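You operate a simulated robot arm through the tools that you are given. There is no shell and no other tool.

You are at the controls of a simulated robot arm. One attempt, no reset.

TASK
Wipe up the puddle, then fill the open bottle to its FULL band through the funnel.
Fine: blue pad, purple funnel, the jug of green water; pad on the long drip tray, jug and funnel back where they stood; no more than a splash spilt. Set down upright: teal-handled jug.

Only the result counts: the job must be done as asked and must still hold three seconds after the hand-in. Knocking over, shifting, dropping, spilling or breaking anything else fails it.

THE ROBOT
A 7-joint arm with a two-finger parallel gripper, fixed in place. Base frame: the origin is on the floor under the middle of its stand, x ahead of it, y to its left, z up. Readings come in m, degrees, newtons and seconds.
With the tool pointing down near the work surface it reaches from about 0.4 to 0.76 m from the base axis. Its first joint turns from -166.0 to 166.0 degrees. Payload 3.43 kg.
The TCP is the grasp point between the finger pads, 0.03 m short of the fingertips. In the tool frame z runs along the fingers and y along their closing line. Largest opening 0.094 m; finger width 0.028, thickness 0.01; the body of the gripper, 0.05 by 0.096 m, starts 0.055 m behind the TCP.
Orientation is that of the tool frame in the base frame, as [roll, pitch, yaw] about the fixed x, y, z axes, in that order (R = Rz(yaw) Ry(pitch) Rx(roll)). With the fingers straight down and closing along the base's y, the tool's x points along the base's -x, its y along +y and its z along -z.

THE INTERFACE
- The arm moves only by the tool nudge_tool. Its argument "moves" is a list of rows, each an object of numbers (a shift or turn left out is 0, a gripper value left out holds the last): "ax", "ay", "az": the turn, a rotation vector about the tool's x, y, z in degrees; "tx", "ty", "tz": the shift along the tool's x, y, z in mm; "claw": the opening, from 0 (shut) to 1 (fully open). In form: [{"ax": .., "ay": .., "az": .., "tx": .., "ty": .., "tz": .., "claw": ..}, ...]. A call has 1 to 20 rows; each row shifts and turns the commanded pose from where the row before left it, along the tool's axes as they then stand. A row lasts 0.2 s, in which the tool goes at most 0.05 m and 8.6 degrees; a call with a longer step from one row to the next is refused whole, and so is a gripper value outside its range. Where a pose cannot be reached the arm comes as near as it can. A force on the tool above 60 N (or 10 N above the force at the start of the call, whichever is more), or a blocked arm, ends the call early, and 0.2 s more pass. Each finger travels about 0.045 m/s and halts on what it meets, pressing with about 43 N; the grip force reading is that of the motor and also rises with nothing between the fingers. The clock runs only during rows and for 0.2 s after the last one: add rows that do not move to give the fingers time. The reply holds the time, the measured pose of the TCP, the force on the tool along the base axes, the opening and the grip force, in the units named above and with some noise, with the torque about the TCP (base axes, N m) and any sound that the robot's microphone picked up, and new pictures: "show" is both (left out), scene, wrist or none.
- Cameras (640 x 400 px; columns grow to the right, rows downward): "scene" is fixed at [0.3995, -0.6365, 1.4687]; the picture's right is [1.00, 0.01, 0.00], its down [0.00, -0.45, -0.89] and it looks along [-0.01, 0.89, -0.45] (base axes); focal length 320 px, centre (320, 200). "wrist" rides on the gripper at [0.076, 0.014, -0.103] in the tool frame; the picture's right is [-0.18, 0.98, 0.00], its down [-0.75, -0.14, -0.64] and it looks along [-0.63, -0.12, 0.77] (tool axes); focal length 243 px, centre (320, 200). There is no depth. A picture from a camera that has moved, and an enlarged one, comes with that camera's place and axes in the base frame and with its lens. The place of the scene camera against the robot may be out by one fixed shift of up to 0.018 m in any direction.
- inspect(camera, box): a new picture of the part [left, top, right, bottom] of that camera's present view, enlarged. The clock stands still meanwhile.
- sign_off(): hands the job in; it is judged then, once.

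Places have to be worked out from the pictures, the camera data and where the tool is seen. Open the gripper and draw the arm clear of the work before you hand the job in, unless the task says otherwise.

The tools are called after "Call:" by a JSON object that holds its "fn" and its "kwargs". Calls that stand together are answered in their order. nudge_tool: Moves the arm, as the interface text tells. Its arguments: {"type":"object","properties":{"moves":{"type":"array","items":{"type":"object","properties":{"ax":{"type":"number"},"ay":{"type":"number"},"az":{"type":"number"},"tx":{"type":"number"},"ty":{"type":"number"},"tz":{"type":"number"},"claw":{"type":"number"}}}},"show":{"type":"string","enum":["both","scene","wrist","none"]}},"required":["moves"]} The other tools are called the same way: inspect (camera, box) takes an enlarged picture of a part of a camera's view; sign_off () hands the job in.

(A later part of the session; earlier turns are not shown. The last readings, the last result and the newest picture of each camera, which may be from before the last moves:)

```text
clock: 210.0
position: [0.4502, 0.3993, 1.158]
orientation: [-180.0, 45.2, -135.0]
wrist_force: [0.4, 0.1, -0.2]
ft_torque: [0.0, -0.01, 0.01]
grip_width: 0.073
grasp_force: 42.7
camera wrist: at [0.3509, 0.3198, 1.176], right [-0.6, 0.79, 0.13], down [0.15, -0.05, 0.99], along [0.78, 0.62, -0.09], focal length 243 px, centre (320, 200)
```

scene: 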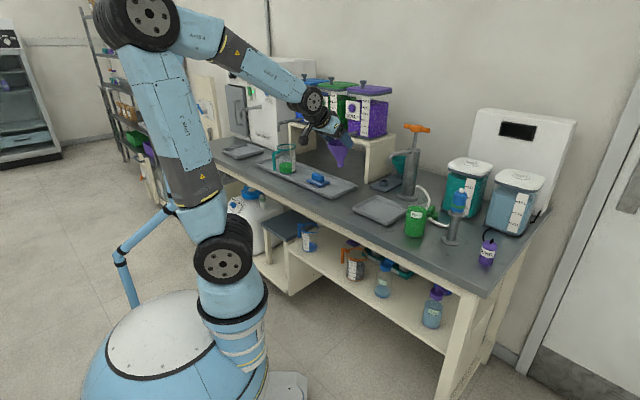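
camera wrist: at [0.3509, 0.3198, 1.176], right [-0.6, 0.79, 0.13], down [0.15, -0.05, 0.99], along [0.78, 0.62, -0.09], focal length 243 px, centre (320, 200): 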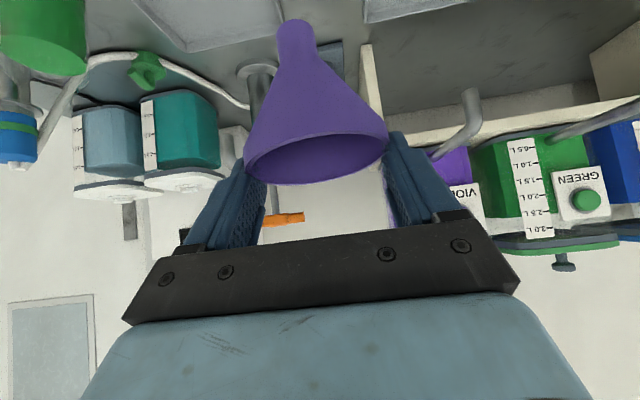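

The grip is creeping slightly (73 mm), so I move on smoothly: forward to just in front of the holder.

Call:
{"fn": "nudge_tool", "kwargs": {"moves": [{"tx": -10, "tz": 14}, {"tx": -15.5, "tz": 22}, {"tx": -15.5, "tz": 22}, {"tx": -15.5, "tz": 22}, {"tx": -15.5, "tz": 22}, {"tx": -15.5, "tz": 22}, {"tx": -15.5, "tz": 22}, {"tx": -13, "tz": 19}, {"tz": 0}], "show": "both"}}

Call:
{"fn": "inspect", "kwargs": {"camera": "wrist", "box": [200, 0, 440, 240]}}

Call:
{"fn": "inspect", "kwargs": {"camera": "scene", "box": [340, 110, 430, 200]}}

```text
clock: 211.7
position: [0.3877, 0.628, 1.1289]
orientation: [178.8, 44.8, -117.7]
wrist_force: [-23.4, -19.2, 19.3]
ft_torque: [-0.75, -0.24, -1.14]
grip_width: 0.0728
grasp_force: 42.8
out of reach, approached as far as the arm can: row 4
stopped in row 8: the force on the tool passed its limit at 152 N (the readings are from after the stop); the commanded pose is now the measured one
camera wrist: at [0.3187, 0.5213, 1.1471], right [-0.82, 0.56, 0.14], down [0.18, 0.0, 0.98], along [0.55, 0.83, -0.1], focal length 243 px, centre (320, 200)
```

scene: 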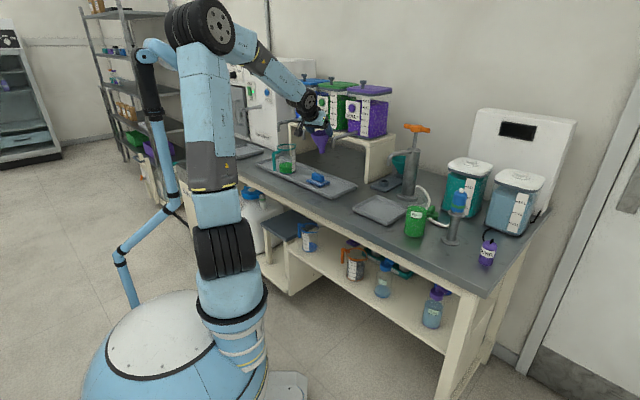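
wrist: 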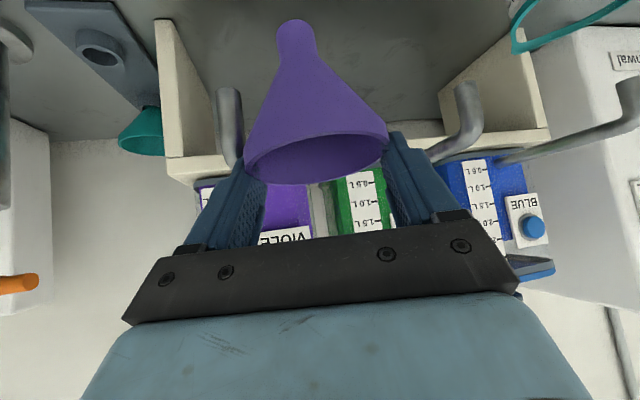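

```text
1.67 times, centred on (320, 120) of wrist
camera zoom: at [0.3187, 0.5213, 1.1471], right [-0.82, 0.56, 0.14], down [0.18, 0.0, 0.98], along [0.55, 0.83, -0.1], focal length 404 px, centre (320, 333)
```

zoom: 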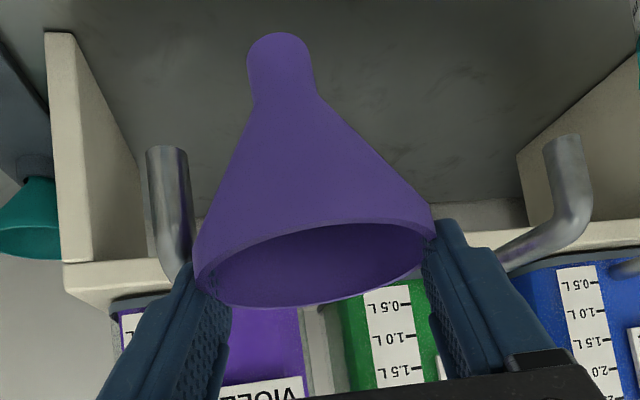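

```text
4.44 times, centred on (385, 155) of scene
camera zoom: at [0.3995, -0.6365, 1.4687], right [1.0, 0.01, 0.0], down [0.0, -0.45, -0.89], along [-0.01, 0.89, -0.45], focal length 1424 px, centre (31, 400)
```

zoom: 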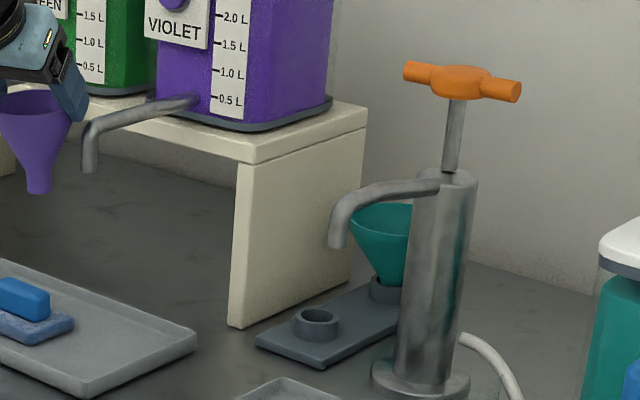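

The arm hit a joint limit again and swung left between the spouts; the funnel is still held. I check the surroundings and try a small retreat.

Call:
{"fn": "inspect", "kwargs": {"camera": "scene", "box": [270, 70, 400, 175]}}

Call:
{"fn": "nudge_tool", "kwargs": {"moves": [{"tz": -4}], "show": "none"}}

```text
3.81 times, centred on (335, 122) of scene
camera zoom: at [0.3995, -0.6365, 1.4687], right [1.0, 0.01, 0.0], down [0.0, -0.45, -0.89], along [-0.01, 0.89, -0.45], focal length 1220 px, centre (263, 495)
```

zoom: 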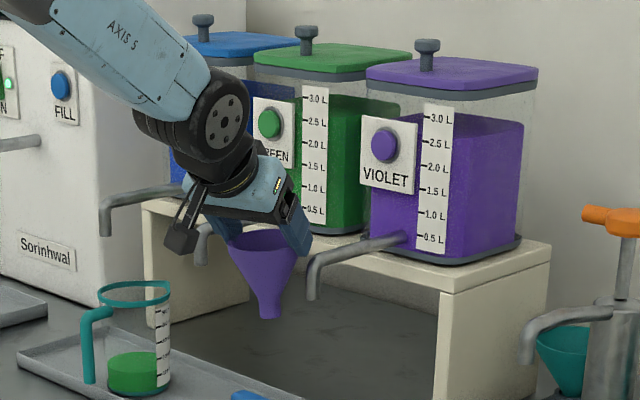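

```text
clock: 212.1
position: [0.388, 0.6277, 1.1297]
orientation: [179.0, 44.7, -117.6]
wrist_force: [-17.2, 5.7, -0.9]
ft_torque: [0.14, 0.55, 0.09]
grip_width: 0.0725
grasp_force: 42.9
```

Call:
{"fn": "nudge_tool", "kwargs": {"moves": [{"tz": -8, "ty": 4}, {"tz": 0}], "show": "none"}}

```text
clock: 212.7
position: [0.3854, 0.622, 1.1355]
orientation: [179.0, 44.7, -117.8]
wrist_force: [-0.8, 0.6, -0.3]
ft_torque: [0.0, 0.0, 0.04]
grip_width: 0.0729
grasp_force: 42.6
```

Free again and following commands. I shift slightly left and retreat in small checked steps.

Call:
{"fn": "nudge_tool", "kwargs": {"moves": [{"ty": 4, "tz": -4}, {"tz": -12}, {"tz": -15}, {"tz": 0}], "show": "none"}}

Call:
{"fn": "nudge_tool", "kwargs": {"moves": [{"tz": -20}, {"tz": -20}, {"tz": -20}, {"tz": -20}, {"tz": 0}], "show": "both"}}

Call:
{"fn": "inspect", "kwargs": {"camera": "wrist", "box": [200, 0, 440, 240]}}

```text
clock: 213.7
position: [0.3715, 0.6064, 1.1579]
orientation: [179.0, 44.7, -117.6]
wrist_force: [0.3, -0.2, -0.6]
ft_torque: [0.02, -0.02, 0.04]
grip_width: 0.0726
grasp_force: 42.8
```

```text
clock: 214.9
position: [0.3489, 0.5562, 1.2135]
orientation: [179.0, 44.7, -117.8]
wrist_force: [0.6, -0.2, -0.3]
ft_torque: [-0.01, 0.0, -0.04]
grip_width: 0.0729
grasp_force: 43.2
camera wrist: at [0.2783, 0.4483, 1.2326], right [-0.81, 0.56, 0.14], down [0.18, 0.01, 0.98], along [0.55, 0.83, -0.1], focal length 243 px, centre (320, 200)
```

scene: 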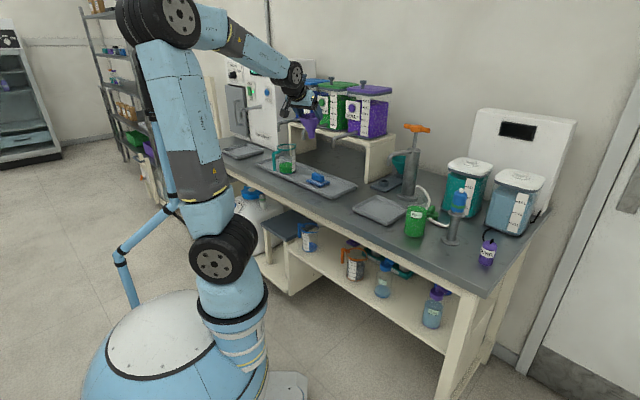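
wrist: 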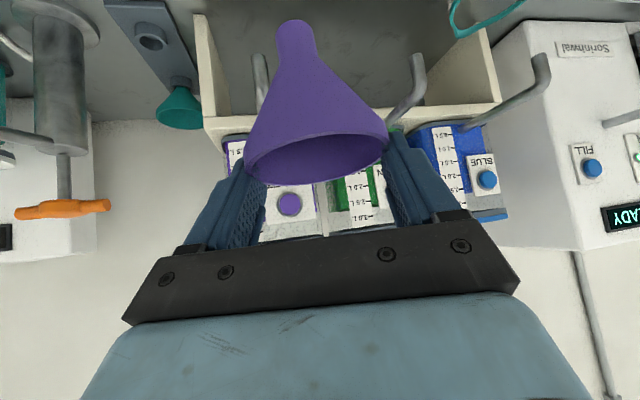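

```text
1.67 times, centred on (320, 120) of wrist
camera zoom: at [0.2783, 0.4483, 1.2326], right [-0.81, 0.56, 0.14], down [0.18, 0.01, 0.98], along [0.55, 0.83, -0.1], focal length 404 px, centre (320, 333)
```

zoom: 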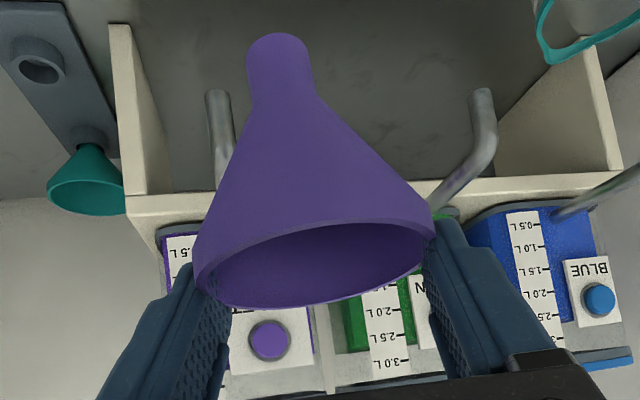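

All clear of the spouts. I unwind the arm: retract, sweep right at short radius, then extend and come back left as before.

Call:
{"fn": "nudge_tool", "kwargs": {"moves": [{"tx": 4.2, "tz": -21.2}, {"tx": 4.2, "tz": -21.2}, {"tx": 4.2, "tz": -21.2}, {"tx": 4.2, "tz": -21.2}, {"tx": 4.2, "tz": -21.2}, {"ax": 2.3, "az": 2.3, "tx": 2.3, "ty": -32.1, "tz": -2.3}, {"ax": 2.3, "az": 2.3, "tx": 2.3, "ty": -32.1, "tz": -2.3}, {"ax": 2.3, "az": 2.3, "tx": 2.3, "ty": -32.1, "tz": -2.3}, {"ax": 2.3, "az": 2.3, "tx": 2.3, "ty": -32.1, "tz": -2.3}, {"ax": 2.3, "az": 2.3, "tx": 2.3, "ty": -32.1, "tz": -2.3}, {"ax": 2.3, "az": 2.3, "tx": 2.3, "ty": -32.1, "tz": -2.3}, {"tz": 0}], "show": "none"}}

Call:
{"fn": "nudge_tool", "kwargs": {"moves": [{"ax": 2.3, "az": 2.3, "tx": 2.3, "ty": -32.1, "tz": -2.3}, {"ax": 2.3, "az": 2.3, "tx": 2.3, "ty": -32.1, "tz": -2.3}, {"ax": 2.3, "az": 2.3, "tx": 2.3, "ty": -32.1, "tz": -2.3}, {"ax": 2.3, "az": 2.3, "tx": 2.3, "ty": -32.1, "tz": -2.3}, {"ax": 2.3, "az": 2.3, "tx": 2.3, "ty": -32.1, "tz": -2.3}, {"ax": 2.3, "az": 2.3, "tx": 2.3, "ty": -32.1, "tz": -2.3}, {"ax": 2.3, "az": 2.3, "tx": 2.3, "ty": -32.1, "tz": -2.3}, {"ax": 2.3, "az": 2.3, "tx": 2.3, "ty": -32.1, "tz": -2.3}, {"ax": 2.3, "az": 2.3, "tx": 2.3, "ty": -32.1, "tz": -2.3}, {"tz": 0}], "show": "both"}}

```text
clock: 217.5
position: [0.4533, 0.348, 1.2718]
orientation: [179.2, 44.5, -137.1]
wrist_force: [0.2, 0.6, -0.3]
ft_torque: [-0.01, -0.02, -0.01]
grip_width: 0.073
grasp_force: 43.2
```

```text
clock: 219.7
position: [0.5706, 0.0862, 1.2687]
orientation: [179.8, 44.2, -166.1]
wrist_force: [-0.3, -0.6, -0.8]
ft_torque: [0.01, 0.0, 0.01]
grip_width: 0.0727
grasp_force: 42.7
camera wrist: at [0.4458, 0.0685, 1.2891], right [-0.11, 0.98, 0.13], down [0.12, -0.12, 0.99], along [0.99, 0.13, -0.11], focal length 243 px, centre (320, 200)
```

scene: 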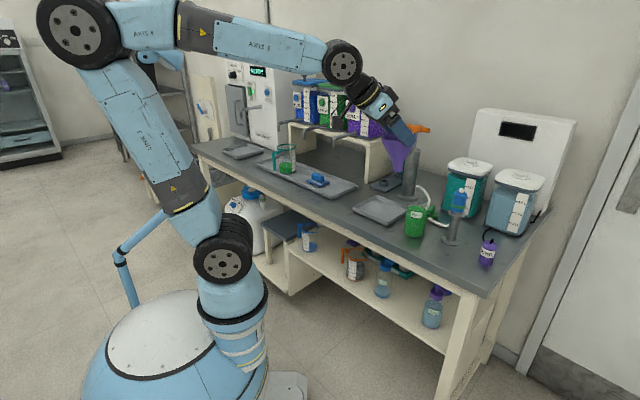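
wrist: 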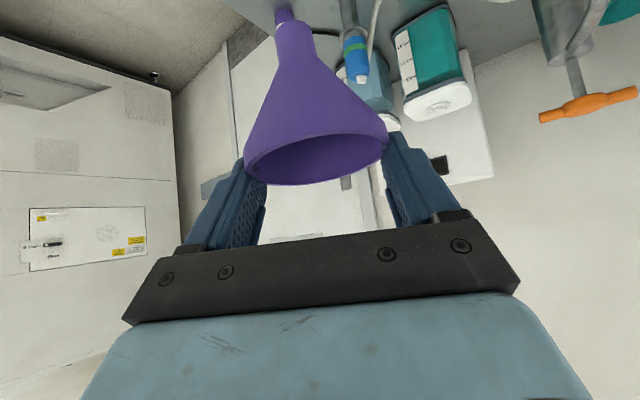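

Posture natural. Now extend to r≈0.74 and sweep left to the holder's azimuth at height.

Call:
{"fn": "nudge_tool", "kwargs": {"moves": [{"tx": -20.6, "ty": -2.1, "tz": 12}, {"tx": -20.6, "ty": -2.1, "tz": 12}, {"tx": -20.6, "ty": -2.1, "tz": 12}, {"tx": -20.6, "ty": -2.1, "tz": 12}, {"tx": -20.6, "ty": -2.1, "tz": 12}, {"tx": -20.6, "ty": -2.1, "tz": 12}, {"tx": -20.6, "ty": -2.1, "tz": 12}, {"ax": -2.17, "az": -2.23, "tx": -1.8, "ty": 44.3, "tz": 1.7}, {"ax": -2.17, "az": -2.23, "tx": -1.6, "ty": 44.3, "tz": 1.6}, {"ax": -2.17, "az": -2.23, "tx": -1.4, "ty": 44.3, "tz": 1.4}, {"ax": -2.17, "az": -2.23, "tx": -1.3, "ty": 44.3, "tz": 1.2}, {"ax": -2.17, "az": -2.23, "tx": -1.1, "ty": 44.3, "tz": 1.0}, {"tz": 0}], "show": "none"}}

Call:
{"fn": "nudge_tool", "kwargs": {"moves": [{"ax": -2.17, "az": -2.23, "tx": -0.9, "ty": 44.3, "tz": 0.9}, {"ax": -2.17, "az": -2.23, "tx": -0.7, "ty": 44.3, "tz": 0.7}, {"ax": -2.17, "az": -2.23, "tx": -0.5, "ty": 44.3, "tz": 0.5}, {"ax": -2.17, "az": -2.23, "tx": -0.4, "ty": 44.3, "tz": 0.3}, {"ax": -2.17, "az": -2.23, "tx": -0.2, "ty": 40, "tz": 0.2}, {"tz": 0}], "show": "both"}}

```text
clock: 222.5
position: [0.6635, 0.3226, 1.3101]
orientation: [179.7, 44.3, -150.5]
wrist_force: [-0.2, -0.8, -1.1]
ft_torque: [0.02, -0.02, -0.02]
grip_width: 0.0728
grasp_force: 43.5
```

```text
clock: 223.9
position: [0.5431, 0.5009, 1.3103]
orientation: [179.7, 44.4, -135.0]
wrist_force: [1.0, 0.4, -0.1]
ft_torque: [-0.01, 0.02, -0.04]
grip_width: 0.0729
grasp_force: 43.4
camera wrist: at [0.4437, 0.4211, 1.3316], right [-0.61, 0.78, 0.13], down [0.17, -0.04, 0.99], along [0.78, 0.62, -0.11], focal length 243 px, centre (320, 200)
```

scene: 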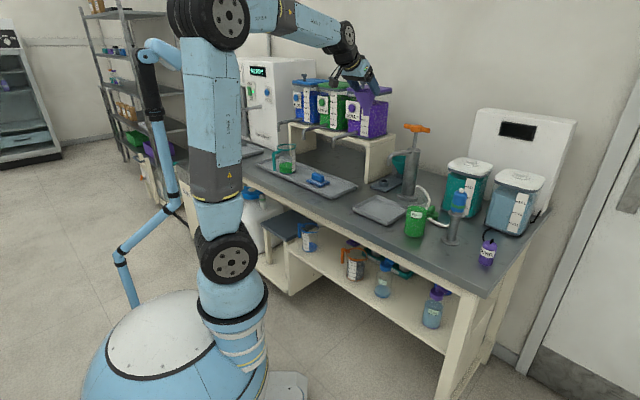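
wrist: 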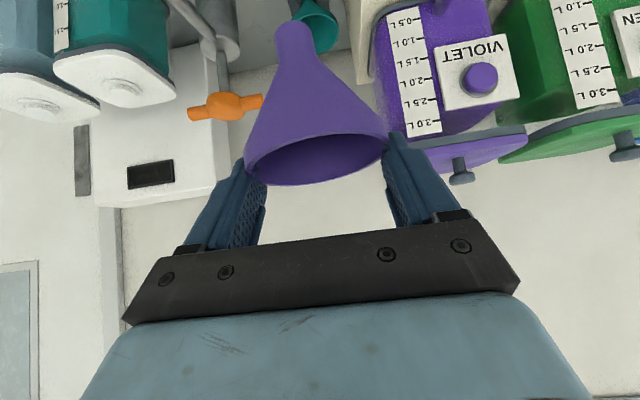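

Posture is natural at the holder's azimuth. I descend toward the holder in checked stages.

Call:
{"fn": "nudge_tool", "kwargs": {"moves": [{"tx": 4.6, "ty": -0.9, "tz": 25}, {"tx": 4.6, "ty": -0.9, "tz": 27}, {"tx": 4.6, "ty": -0.9, "tz": 27}, {"tz": 0}], "show": "none"}}

Call:
{"fn": "nudge_tool", "kwargs": {"moves": [{"tx": 4.6, "ty": -0.9, "tz": 27}, {"tx": 4.6, "ty": -0.9, "tz": 27}, {"tz": 0}], "show": "both"}}

Call:
{"fn": "inspect", "kwargs": {"camera": "wrist", "box": [200, 0, 440, 240]}}

Call:
{"fn": "inspect", "kwargs": {"camera": "scene", "box": [340, 100, 430, 200]}}

```text
clock: 224.9
position: [0.5749, 0.5316, 1.247]
orientation: [179.7, 44.4, -134.9]
wrist_force: [0.0, -0.7, -1.2]
ft_torque: [-0.01, 0.0, -0.01]
grip_width: 0.0725
grasp_force: 42.9
```

```text
clock: 225.7
position: [0.5991, 0.5504, 1.2011]
orientation: [179.6, 44.3, -135.0]
wrist_force: [-1.2, -0.9, 0.1]
ft_torque: [0.04, 0.0, 0.02]
grip_width: 0.0727
grasp_force: 42.9
camera wrist: at [0.5005, 0.4715, 1.2208], right [-0.61, 0.78, 0.13], down [0.17, -0.04, 0.99], along [0.78, 0.62, -0.11], focal length 243 px, centre (320, 200)
```

scene: 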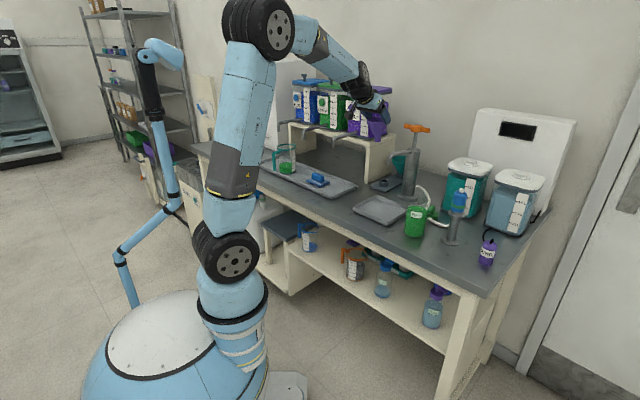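
wrist: 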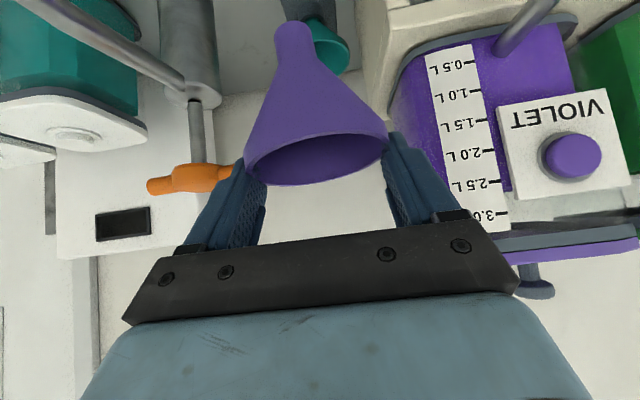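

```text
1.67 times, centred on (320, 120) of wrist
camera zoom: at [0.5005, 0.4715, 1.2208], right [-0.61, 0.78, 0.13], down [0.17, -0.04, 0.99], along [0.78, 0.62, -0.11], focal length 404 px, centre (320, 333)
```

zoom: 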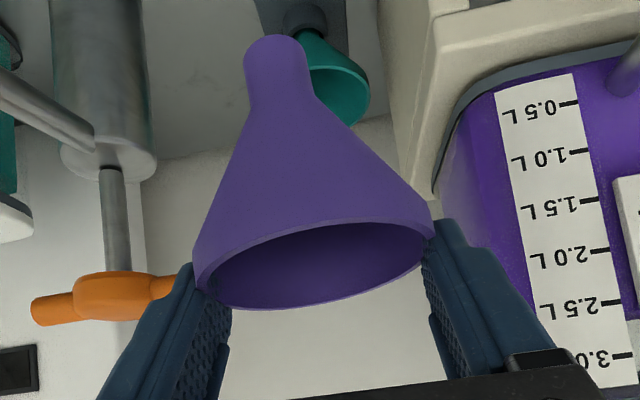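

```text
4.00 times, centred on (385, 150) of scene
camera zoom: at [0.3995, -0.6365, 1.4687], right [1.0, 0.01, 0.0], down [0.0, -0.45, -0.89], along [-0.01, 0.89, -0.45], focal length 1282 px, centre (60, 400)
```

zoom: 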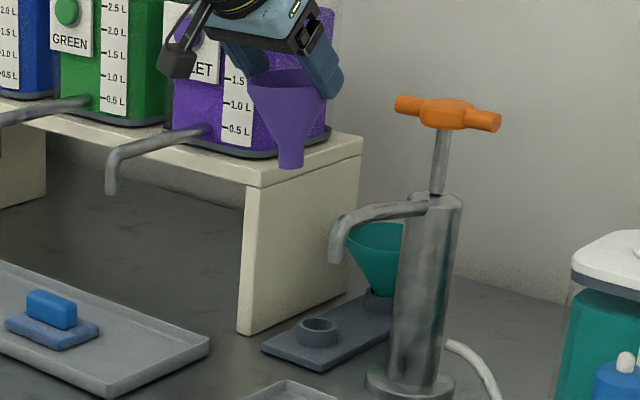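

Hole centre works out at (u≈0.0355, n≈0.8965), ring top z≈0.913. I continue down/forward in checked stages toward a point just above the ring.

Call:
{"fn": "nudge_tool", "kwargs": {"moves": [{"tx": 7.7, "tz": 22.4}, {"tx": 7.7, "tz": 22.4}, {"tx": 7.7, "tz": 22.4}, {"tz": 0}], "show": "none"}}

Call:
{"fn": "nudge_tool", "kwargs": {"moves": [{"tx": 7.7, "tz": 22.4}, {"tx": 7.7, "tz": 22.4}, {"tz": 0}], "show": "both"}}

Call:
{"fn": "inspect", "kwargs": {"camera": "wrist", "box": [200, 0, 440, 240]}}

Call:
{"fn": "inspect", "kwargs": {"camera": "scene", "box": [340, 120, 430, 200]}}

```text
clock: 226.7
position: [0.62, 0.5719, 1.1361]
orientation: [179.7, 44.4, -134.9]
wrist_force: [-0.7, 0.3, -1.1]
ft_torque: [-0.03, -0.02, 0.0]
grip_width: 0.0726
grasp_force: 42.9
```

```text
clock: 227.5
position: [0.6349, 0.5869, 1.0945]
orientation: [179.7, 44.4, -134.9]
wrist_force: [0.5, -0.1, -0.5]
ft_torque: [0.0, 0.02, 0.01]
grip_width: 0.0727
grasp_force: 43.1
camera wrist: at [0.536, 0.5071, 1.1141], right [-0.61, 0.78, 0.13], down [0.17, -0.04, 0.99], along [0.78, 0.62, -0.11], focal length 243 px, centre (320, 200)
```

scene: 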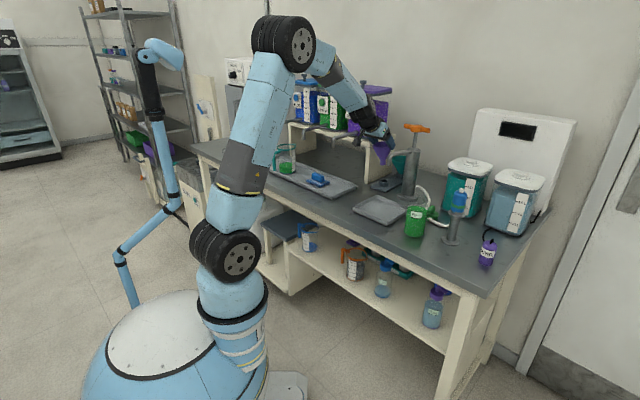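
wrist: 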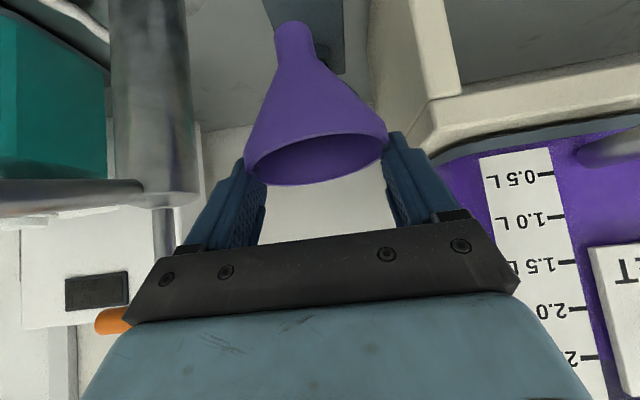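

```text
1.67 times, centred on (320, 120) of wrist
camera zoom: at [0.536, 0.5071, 1.1141], right [-0.61, 0.78, 0.13], down [0.17, -0.04, 0.99], along [0.78, 0.62, -0.11], focal length 404 px, centre (320, 333)
```

zoom: 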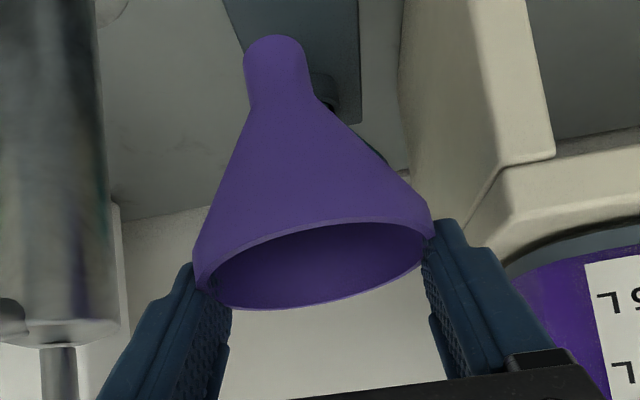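

```text
5.00 times, centred on (385, 160) of scene
camera zoom: at [0.3995, -0.6365, 1.4687], right [1.0, 0.01, 0.0], down [0.0, -0.45, -0.89], along [-0.01, 0.89, -0.45], focal length 1602 px, centre (-5, 400)
```

zoom: 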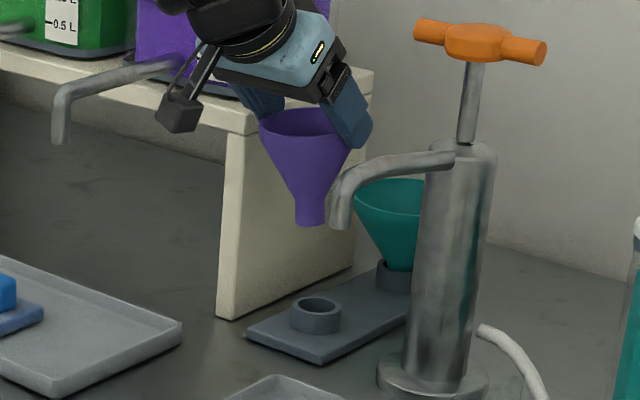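

Stem tip is ~80 mm above and slightly in front of the ring. I move most of the way to directly above it and re-check alignment in both views.

Call:
{"fn": "nudge_tool", "kwargs": {"moves": [{"tx": 5, "ty": 0.6, "tz": 16}, {"tx": 5, "ty": 0.6, "tz": 16}, {"tx": 5, "ty": 0.6, "tz": 16}, {"tz": 0}], "show": "both"}}

Call:
{"fn": "inspect", "kwargs": {"camera": "wrist", "box": [240, 0, 360, 100]}}

Call:
{"fn": "inspect", "kwargs": {"camera": "scene", "box": [350, 140, 420, 200]}}

```text
clock: 228.5
position: [0.6484, 0.6049, 1.05]
orientation: [179.7, 44.4, -134.9]
wrist_force: [-0.4, -0.3, -0.5]
ft_torque: [0.0, 0.03, 0.02]
grip_width: 0.0725
grasp_force: 43.1
camera wrist: at [0.5502, 0.5257, 1.0693], right [-0.61, 0.78, 0.13], down [0.17, -0.04, 0.99], along [0.78, 0.62, -0.11], focal length 243 px, centre (320, 200)
```

scene: 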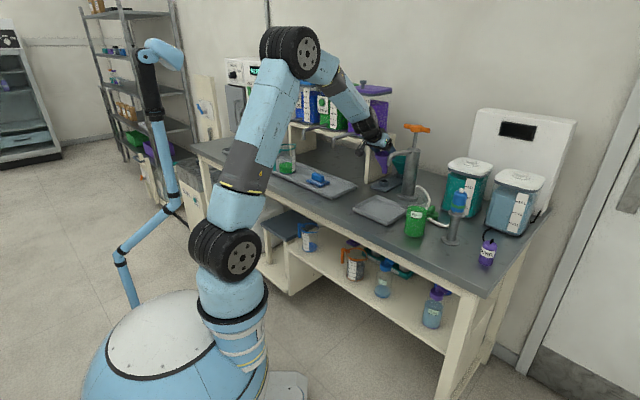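
wrist: 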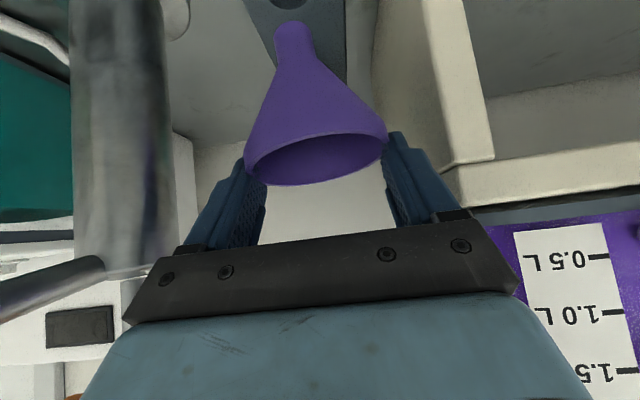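

```text
4.00 times, centred on (300, 50) of wrist
camera zoom: at [0.5502, 0.5257, 1.0693], right [-0.61, 0.78, 0.13], down [0.17, -0.04, 0.99], along [0.78, 0.62, -0.11], focal length 970 px, centre (400, 800)
```

zoom: 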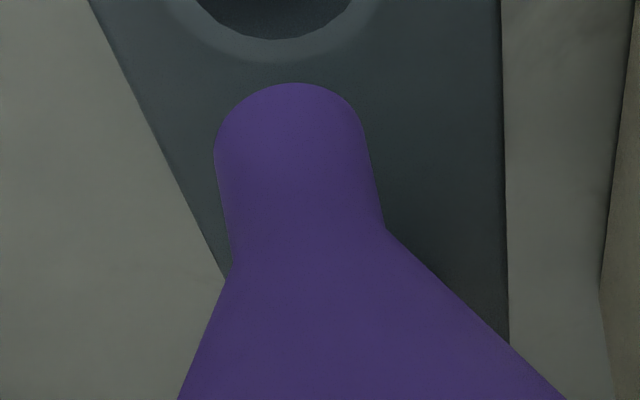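

```text
6.67 times, centred on (385, 170) of scene
camera zoom: at [0.3995, -0.6365, 1.4687], right [1.0, 0.01, 0.0], down [0.0, -0.45, -0.89], along [-0.01, 0.89, -0.45], focal length 2136 px, centre (-113, 400)
```

zoom: 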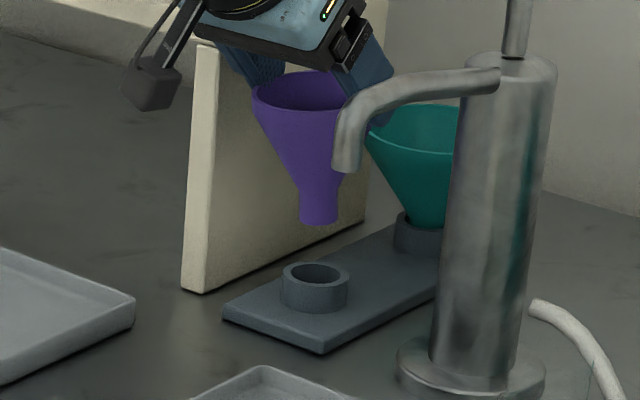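

Nearly above the hole (a few mm short). I shift ~4 mm forward, lower 15 mm and compare again with less parallax.

Call:
{"fn": "nudge_tool", "kwargs": {"moves": [{"tx": -1.4, "ty": -0.5, "tz": 1.4}, {"tx": -1.4, "ty": -0.5, "tz": 1.4}, {"tx": 3.5, "tz": 3.5}, {"tx": 3.5, "tz": 3.5}, {"tx": 3.5, "tz": 3.5}, {"tz": 0}], "show": "wrist"}}

Call:
{"fn": "inspect", "kwargs": {"camera": "wrist", "box": [240, 0, 360, 100]}}

Call:
{"fn": "inspect", "kwargs": {"camera": "scene", "box": [360, 150, 410, 200]}}

```text
clock: 229.9
position: [0.6511, 0.6075, 1.0345]
orientation: [179.7, 44.4, -134.9]
wrist_force: [-0.2, -0.5, -0.8]
ft_torque: [0.0, 0.01, 0.01]
grip_width: 0.073
grasp_force: 43.2
camera wrist: at [0.5533, 0.5278, 1.0544], right [-0.61, 0.78, 0.13], down [0.17, -0.04, 0.99], along [0.78, 0.62, -0.11], focal length 243 px, centre (320, 200)
```

wrist: 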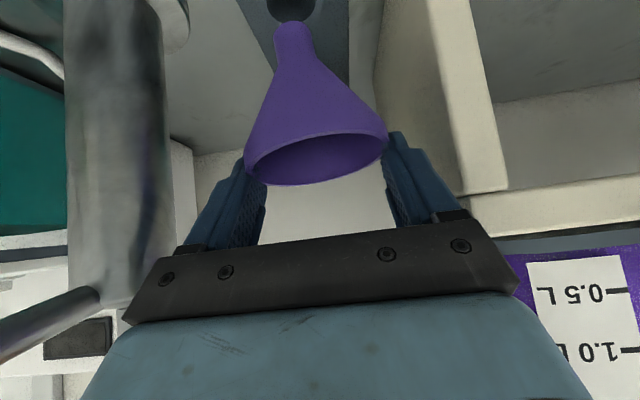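

```text
4.00 times, centred on (300, 50) of wrist
camera zoom: at [0.5533, 0.5278, 1.0544], right [-0.61, 0.78, 0.13], down [0.17, -0.04, 0.99], along [0.78, 0.62, -0.11], focal length 970 px, centre (400, 800)
```

zoom: 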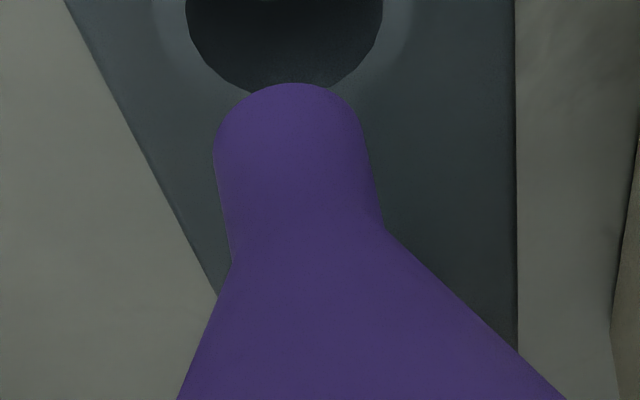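

```text
8.00 times, centred on (385, 175) of scene
camera zoom: at [0.3995, -0.6365, 1.4687], right [1.0, 0.01, 0.0], down [0.0, -0.45, -0.89], along [-0.01, 0.89, -0.45], focal length 2563 px, centre (-200, 400)
```

zoom: 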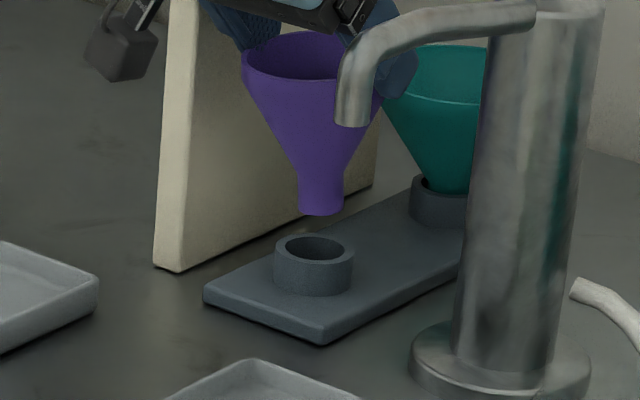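

Tip and hole now line up within ~2–3 mm in both views. I ease back 2 mm, lower 16 mm and check.

Call:
{"fn": "nudge_tool", "kwargs": {"moves": [{"tx": 1.4, "tz": -1.4}, {"tx": 2.8, "tz": 2.8}, {"tx": 2.8, "tz": 2.8}, {"tx": 2.8, "tz": 2.8}, {"tx": 2.8, "tz": 2.8}, {"tz": 0}], "show": "wrist"}}

Call:
{"fn": "inspect", "kwargs": {"camera": "wrist", "box": [240, 0, 360, 100]}}

Call:
{"fn": "inspect", "kwargs": {"camera": "scene", "box": [360, 150, 410, 200]}}

```text
clock: 231.3
position: [0.6497, 0.6081, 1.0186]
orientation: [179.7, 44.3, -134.9]
wrist_force: [-0.1, 0.1, -0.9]
ft_torque: [0.02, -0.03, -0.02]
grip_width: 0.0726
grasp_force: 42.3
camera wrist: at [0.5513, 0.5269, 1.0386], right [-0.61, 0.78, 0.13], down [0.17, -0.04, 0.99], along [0.78, 0.62, -0.11], focal length 243 px, centre (320, 200)
```

wrist: 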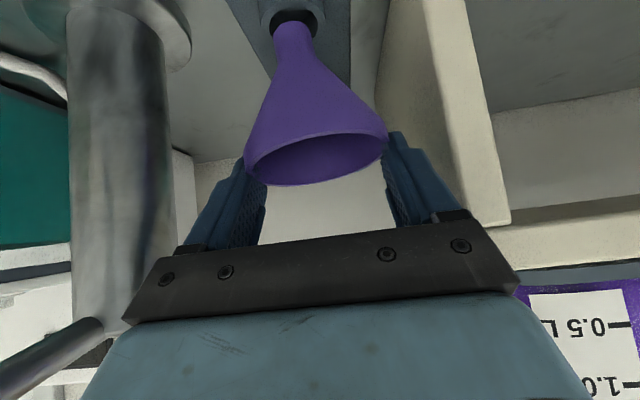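

```text
4.00 times, centred on (300, 50) of wrist
camera zoom: at [0.5513, 0.5269, 1.0386], right [-0.61, 0.78, 0.13], down [0.17, -0.04, 0.99], along [0.78, 0.62, -0.11], focal length 970 px, centre (400, 800)
```

zoom: 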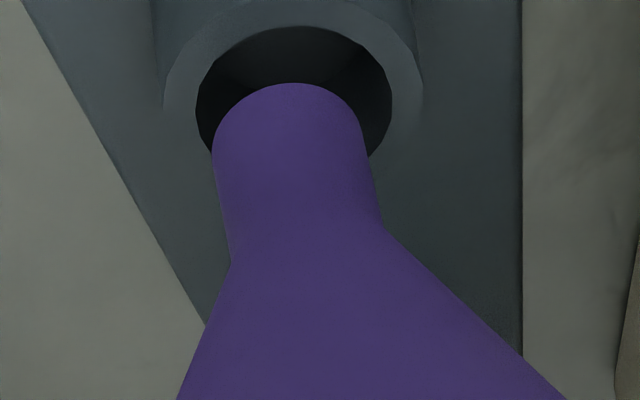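

```text
8.00 times, centred on (385, 175) of scene
camera zoom: at [0.3995, -0.6365, 1.4687], right [1.0, 0.01, 0.0], down [0.0, -0.45, -0.89], along [-0.01, 0.89, -0.45], focal length 2563 px, centre (-200, 400)
```

zoom: 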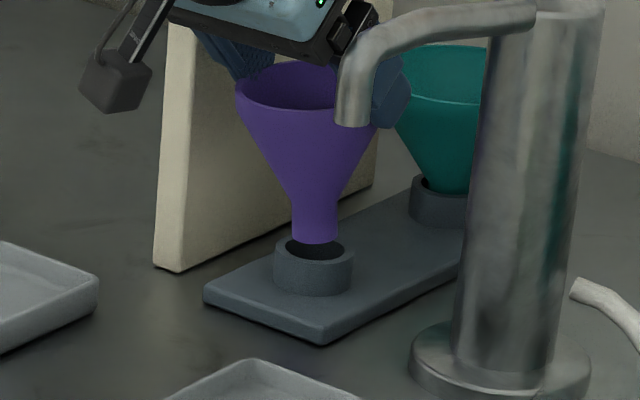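

The stem tip is at the mouth of the hole, perhaps 2–3 mm too far back. I ease back 2 mm and lower in small steps.

Call:
{"fn": "nudge_tool", "kwargs": {"moves": [{"tx": 1.5, "tz": -1.5}, {"tx": 1.8, "tz": 1.8}, {"tx": 1.8, "tz": 1.8}, {"tz": 0}], "show": "none"}}

Call:
{"fn": "nudge_tool", "kwargs": {"moves": [{"tx": 1.8, "tz": 1.8}, {"tx": 1.8, "tz": 1.8}, {"tz": 0}], "show": "wrist"}}

Call:
{"fn": "inspect", "kwargs": {"camera": "wrist", "box": [240, 0, 360, 100]}}

Call:
{"fn": "inspect", "kwargs": {"camera": "scene", "box": [360, 150, 410, 200]}}

```text
clock: 232.3
position: [0.649, 0.605, 1.0142]
orientation: [179.6, 44.3, -134.9]
wrist_force: [-1.1, -0.4, -0.6]
ft_torque: [0.0, 0.03, -0.02]
grip_width: 0.0727
grasp_force: 43.3
```

```text
clock: 233.1
position: [0.6475, 0.6049, 1.0108]
orientation: [179.8, 44.4, -134.8]
wrist_force: [-1.5, -1.4, 14.2]
ft_torque: [-0.11, 0.02, -0.01]
grip_width: 0.0723
grasp_force: 42.6
camera wrist: at [0.5502, 0.5254, 1.0298], right [-0.61, 0.78, 0.13], down [0.16, -0.04, 0.99], along [0.78, 0.62, -0.1], focal length 243 px, centre (320, 200)
```

wrist: 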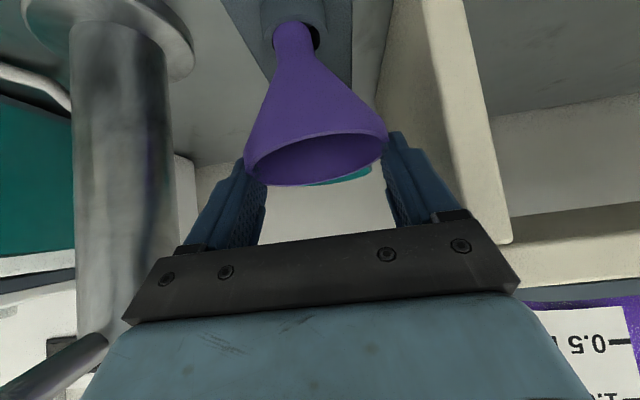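

```text
4.00 times, centred on (300, 50) of wrist
camera zoom: at [0.5502, 0.5254, 1.0298], right [-0.61, 0.78, 0.13], down [0.16, -0.04, 0.99], along [0.78, 0.62, -0.1], focal length 970 px, centre (400, 800)
```

zoom: 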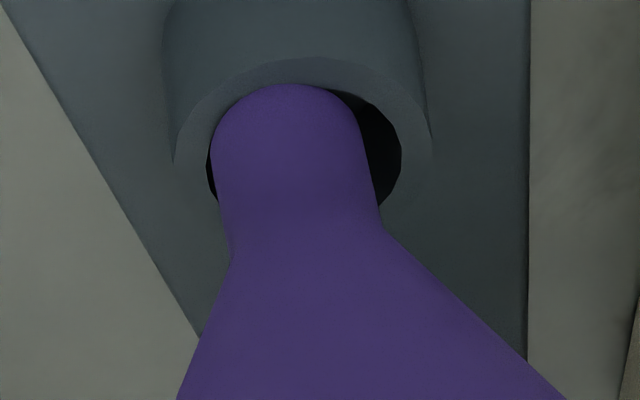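

```text
8.00 times, centred on (385, 175) of scene
camera zoom: at [0.3995, -0.6365, 1.4687], right [1.0, 0.01, 0.0], down [0.0, -0.45, -0.89], along [-0.01, 0.89, -0.45], focal length 2563 px, centre (-200, 400)
```

zoom: 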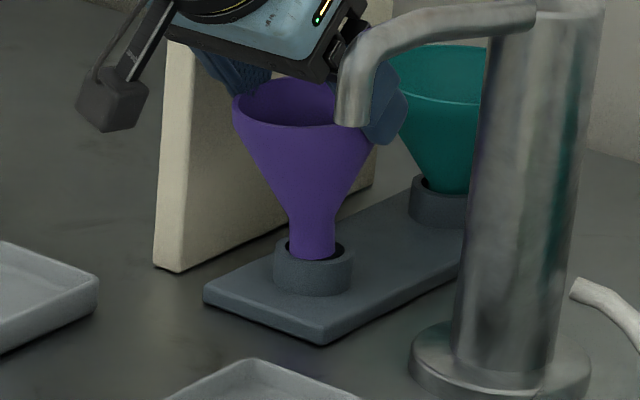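

Contact: the stem's front edge is on the ring's near lip. I lift 4 mm, shift 3.5 mm forward and 2 mm left, and lower again.

Call:
{"fn": "nudge_tool", "kwargs": {"moves": [{"tx": -2.8, "tz": -2.8}, {"tx": -2.5, "ty": 2, "tz": 2.5}, {"tz": 0}], "show": "wrist"}}

Call:
{"fn": "inspect", "kwargs": {"camera": "wrist", "box": [240, 0, 360, 100]}}

Call:
{"fn": "inspect", "kwargs": {"camera": "scene", "box": [360, 150, 410, 200]}}

```text
clock: 233.9
position: [0.649, 0.6085, 1.0114]
orientation: [179.8, 44.3, -134.8]
wrist_force: [-1.1, 0.6, -0.4]
ft_torque: [-0.03, 0.05, 0.0]
grip_width: 0.0725
grasp_force: 43.2
camera wrist: at [0.5515, 0.5291, 1.0321], right [-0.61, 0.78, 0.13], down [0.17, -0.04, 0.99], along [0.78, 0.62, -0.11], focal length 243 px, centre (320, 200)
```

wrist: 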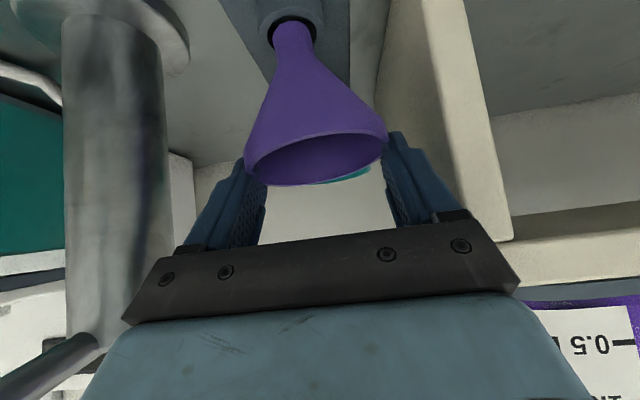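

```text
4.00 times, centred on (300, 50) of wrist
camera zoom: at [0.5515, 0.5291, 1.0321], right [-0.61, 0.78, 0.13], down [0.17, -0.04, 0.99], along [0.78, 0.62, -0.11], focal length 970 px, centre (400, 800)
```

zoom: 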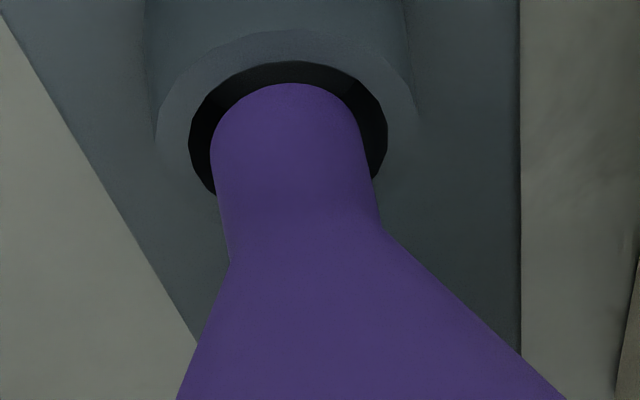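

```text
8.00 times, centred on (385, 175) of scene
camera zoom: at [0.3995, -0.6365, 1.4687], right [1.0, 0.01, 0.0], down [0.0, -0.45, -0.89], along [-0.01, 0.89, -0.45], focal length 2563 px, centre (-200, 400)
```

zoom: 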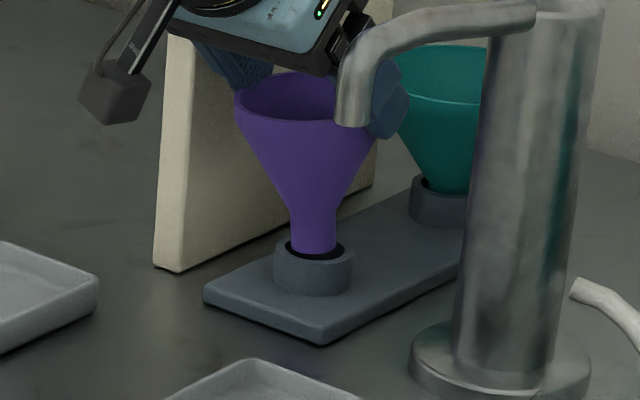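

Well centred with an even gap. I lower in small steps with force checks.

Call:
{"fn": "nudge_tool", "kwargs": {"moves": [{"tx": 1.4, "tz": 1.4}, {"tx": 1.4, "tz": 1.4}, {"tx": 1.4, "tz": 1.4}, {"tz": 0}], "show": "none"}}

Call:
{"fn": "nudge_tool", "kwargs": {"moves": [{"tx": 1.4, "tz": 1.4}, {"tx": 1.4, "tz": 1.4}, {"tz": 0}], "show": "wrist"}}

Call:
{"fn": "inspect", "kwargs": {"camera": "wrist", "box": [240, 0, 360, 100]}}

Call:
{"fn": "inspect", "kwargs": {"camera": "scene", "box": [360, 150, 410, 200]}}

```text
clock: 234.9
position: [0.6486, 0.6097, 1.007]
orientation: [179.7, 44.3, -134.9]
wrist_force: [-0.8, -0.4, -1.0]
ft_torque: [-0.02, 0.0, 0.0]
grip_width: 0.0726
grasp_force: 42.5
```

```text
clock: 235.7
position: [0.6488, 0.6093, 1.0032]
orientation: [179.7, 44.5, -134.9]
wrist_force: [-0.7, 0.2, -0.1]
ft_torque: [-0.02, 0.0, 0.0]
grip_width: 0.0725
grasp_force: 42.8
camera wrist: at [0.5514, 0.5291, 1.0228], right [-0.61, 0.78, 0.13], down [0.17, -0.04, 0.99], along [0.78, 0.62, -0.11], focal length 243 px, centre (320, 200)
```

wrist: 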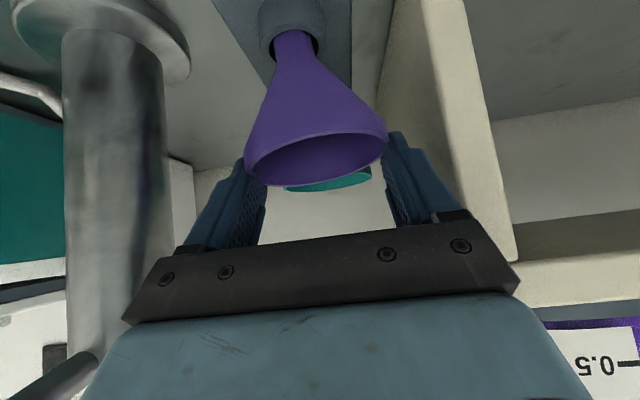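

```text
4.00 times, centred on (300, 50) of wrist
camera zoom: at [0.5514, 0.5291, 1.0228], right [-0.61, 0.78, 0.13], down [0.17, -0.04, 0.99], along [0.78, 0.62, -0.11], focal length 970 px, centre (400, 800)
```

zoom: 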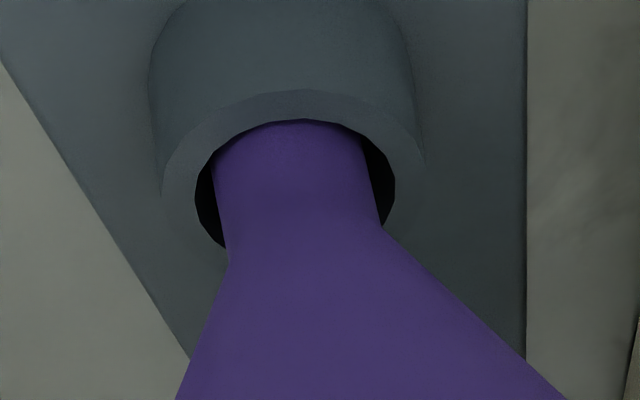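

```text
8.00 times, centred on (385, 175) of scene
camera zoom: at [0.3995, -0.6365, 1.4687], right [1.0, 0.01, 0.0], down [0.0, -0.45, -0.89], along [-0.01, 0.89, -0.45], focal length 2563 px, centre (-200, 400)
```

zoom: 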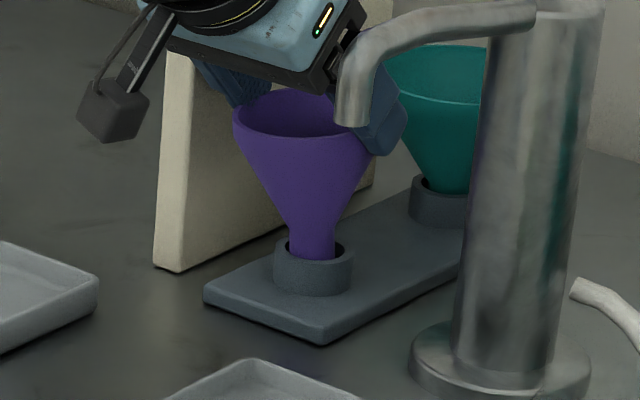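

Stem is entering the holder ring without contact. I continue lowering.

Call:
{"fn": "nudge_tool", "kwargs": {"moves": [{"tx": 1.4, "tz": 1.4}, {"tx": 1.4, "tz": 1.4}, {"tz": 0}], "show": "none"}}

Call:
{"fn": "nudge_tool", "kwargs": {"moves": [{"tx": 1.4, "tz": 1.4}, {"tx": 1.4, "tz": 1.4}, {"tz": 0}], "show": "none"}}

```text
clock: 236.5
position: [0.6484, 0.6091, 0.9991]
orientation: [179.8, 44.4, -134.9]
wrist_force: [-0.2, 1.1, 0.2]
ft_torque: [-0.02, 0.02, -0.01]
grip_width: 0.0727
grasp_force: 42.7
```

```text
clock: 237.3
position: [0.6487, 0.6085, 0.9959]
orientation: [179.7, 44.3, -134.9]
wrist_force: [0.4, 0.0, -1.0]
ft_torque: [0.04, -0.01, 0.01]
grip_width: 0.0727
grasp_force: 42.8
```

Call:
{"fn": "nudge_tool", "kwargs": {"moves": [{"tx": 1.4, "tz": 1.4}, {"tz": 0}], "show": "none"}}

Call:
{"fn": "nudge_tool", "kwargs": {"moves": [{"tx": 1.4, "tz": 1.4}, {"tz": 0}], "show": "wrist"}}

Call:
{"fn": "inspect", "kwargs": {"camera": "wrist", "box": [200, 0, 440, 240]}}

Call:
{"fn": "inspect", "kwargs": {"camera": "scene", "box": [360, 150, 410, 200]}}

```text
clock: 237.9
position: [0.6482, 0.6082, 0.9943]
orientation: [179.7, 44.5, -134.8]
wrist_force: [0.7, 1.0, 0.2]
ft_torque: [0.12, -0.08, -0.01]
grip_width: 0.0726
grasp_force: 43.1
```

```text
clock: 238.5
position: [0.6479, 0.6089, 0.9916]
orientation: [179.7, 44.4, -134.9]
wrist_force: [0.3, -0.3, 7.6]
ft_torque: [0.08, -0.07, -0.03]
grip_width: 0.0726
grasp_force: 42.7
camera wrist: at [0.5507, 0.5288, 1.0112], right [-0.61, 0.78, 0.13], down [0.16, -0.04, 0.99], along [0.78, 0.62, -0.11], focal length 243 px, centre (320, 200)
```

wrist: 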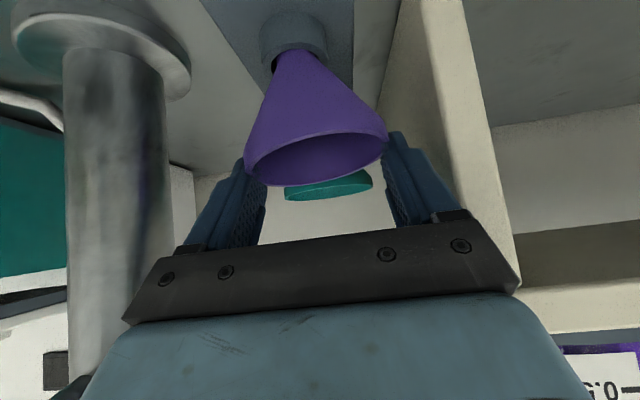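

```text
1.67 times, centred on (320, 120) of wrist
camera zoom: at [0.5507, 0.5288, 1.0112], right [-0.61, 0.78, 0.13], down [0.16, -0.04, 0.99], along [0.78, 0.62, -0.11], focal length 404 px, centre (320, 333)
```

zoom: 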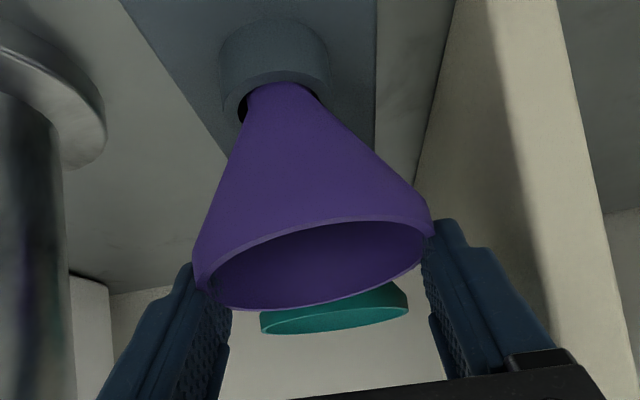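

```text
8.00 times, centred on (385, 175) of scene
camera zoom: at [0.3995, -0.6365, 1.4687], right [1.0, 0.01, 0.0], down [0.0, -0.45, -0.89], along [-0.01, 0.89, -0.45], focal length 2563 px, centre (-200, 400)
```

zoom: 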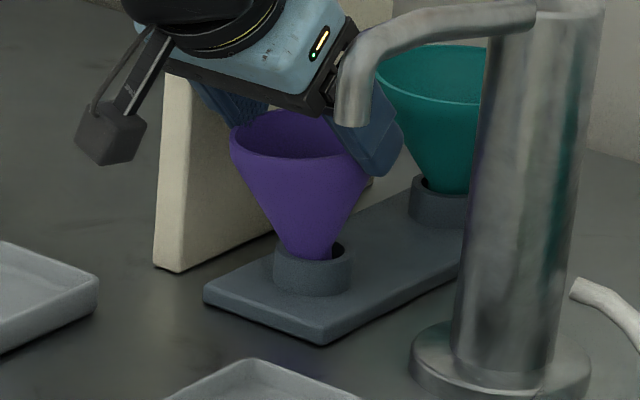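

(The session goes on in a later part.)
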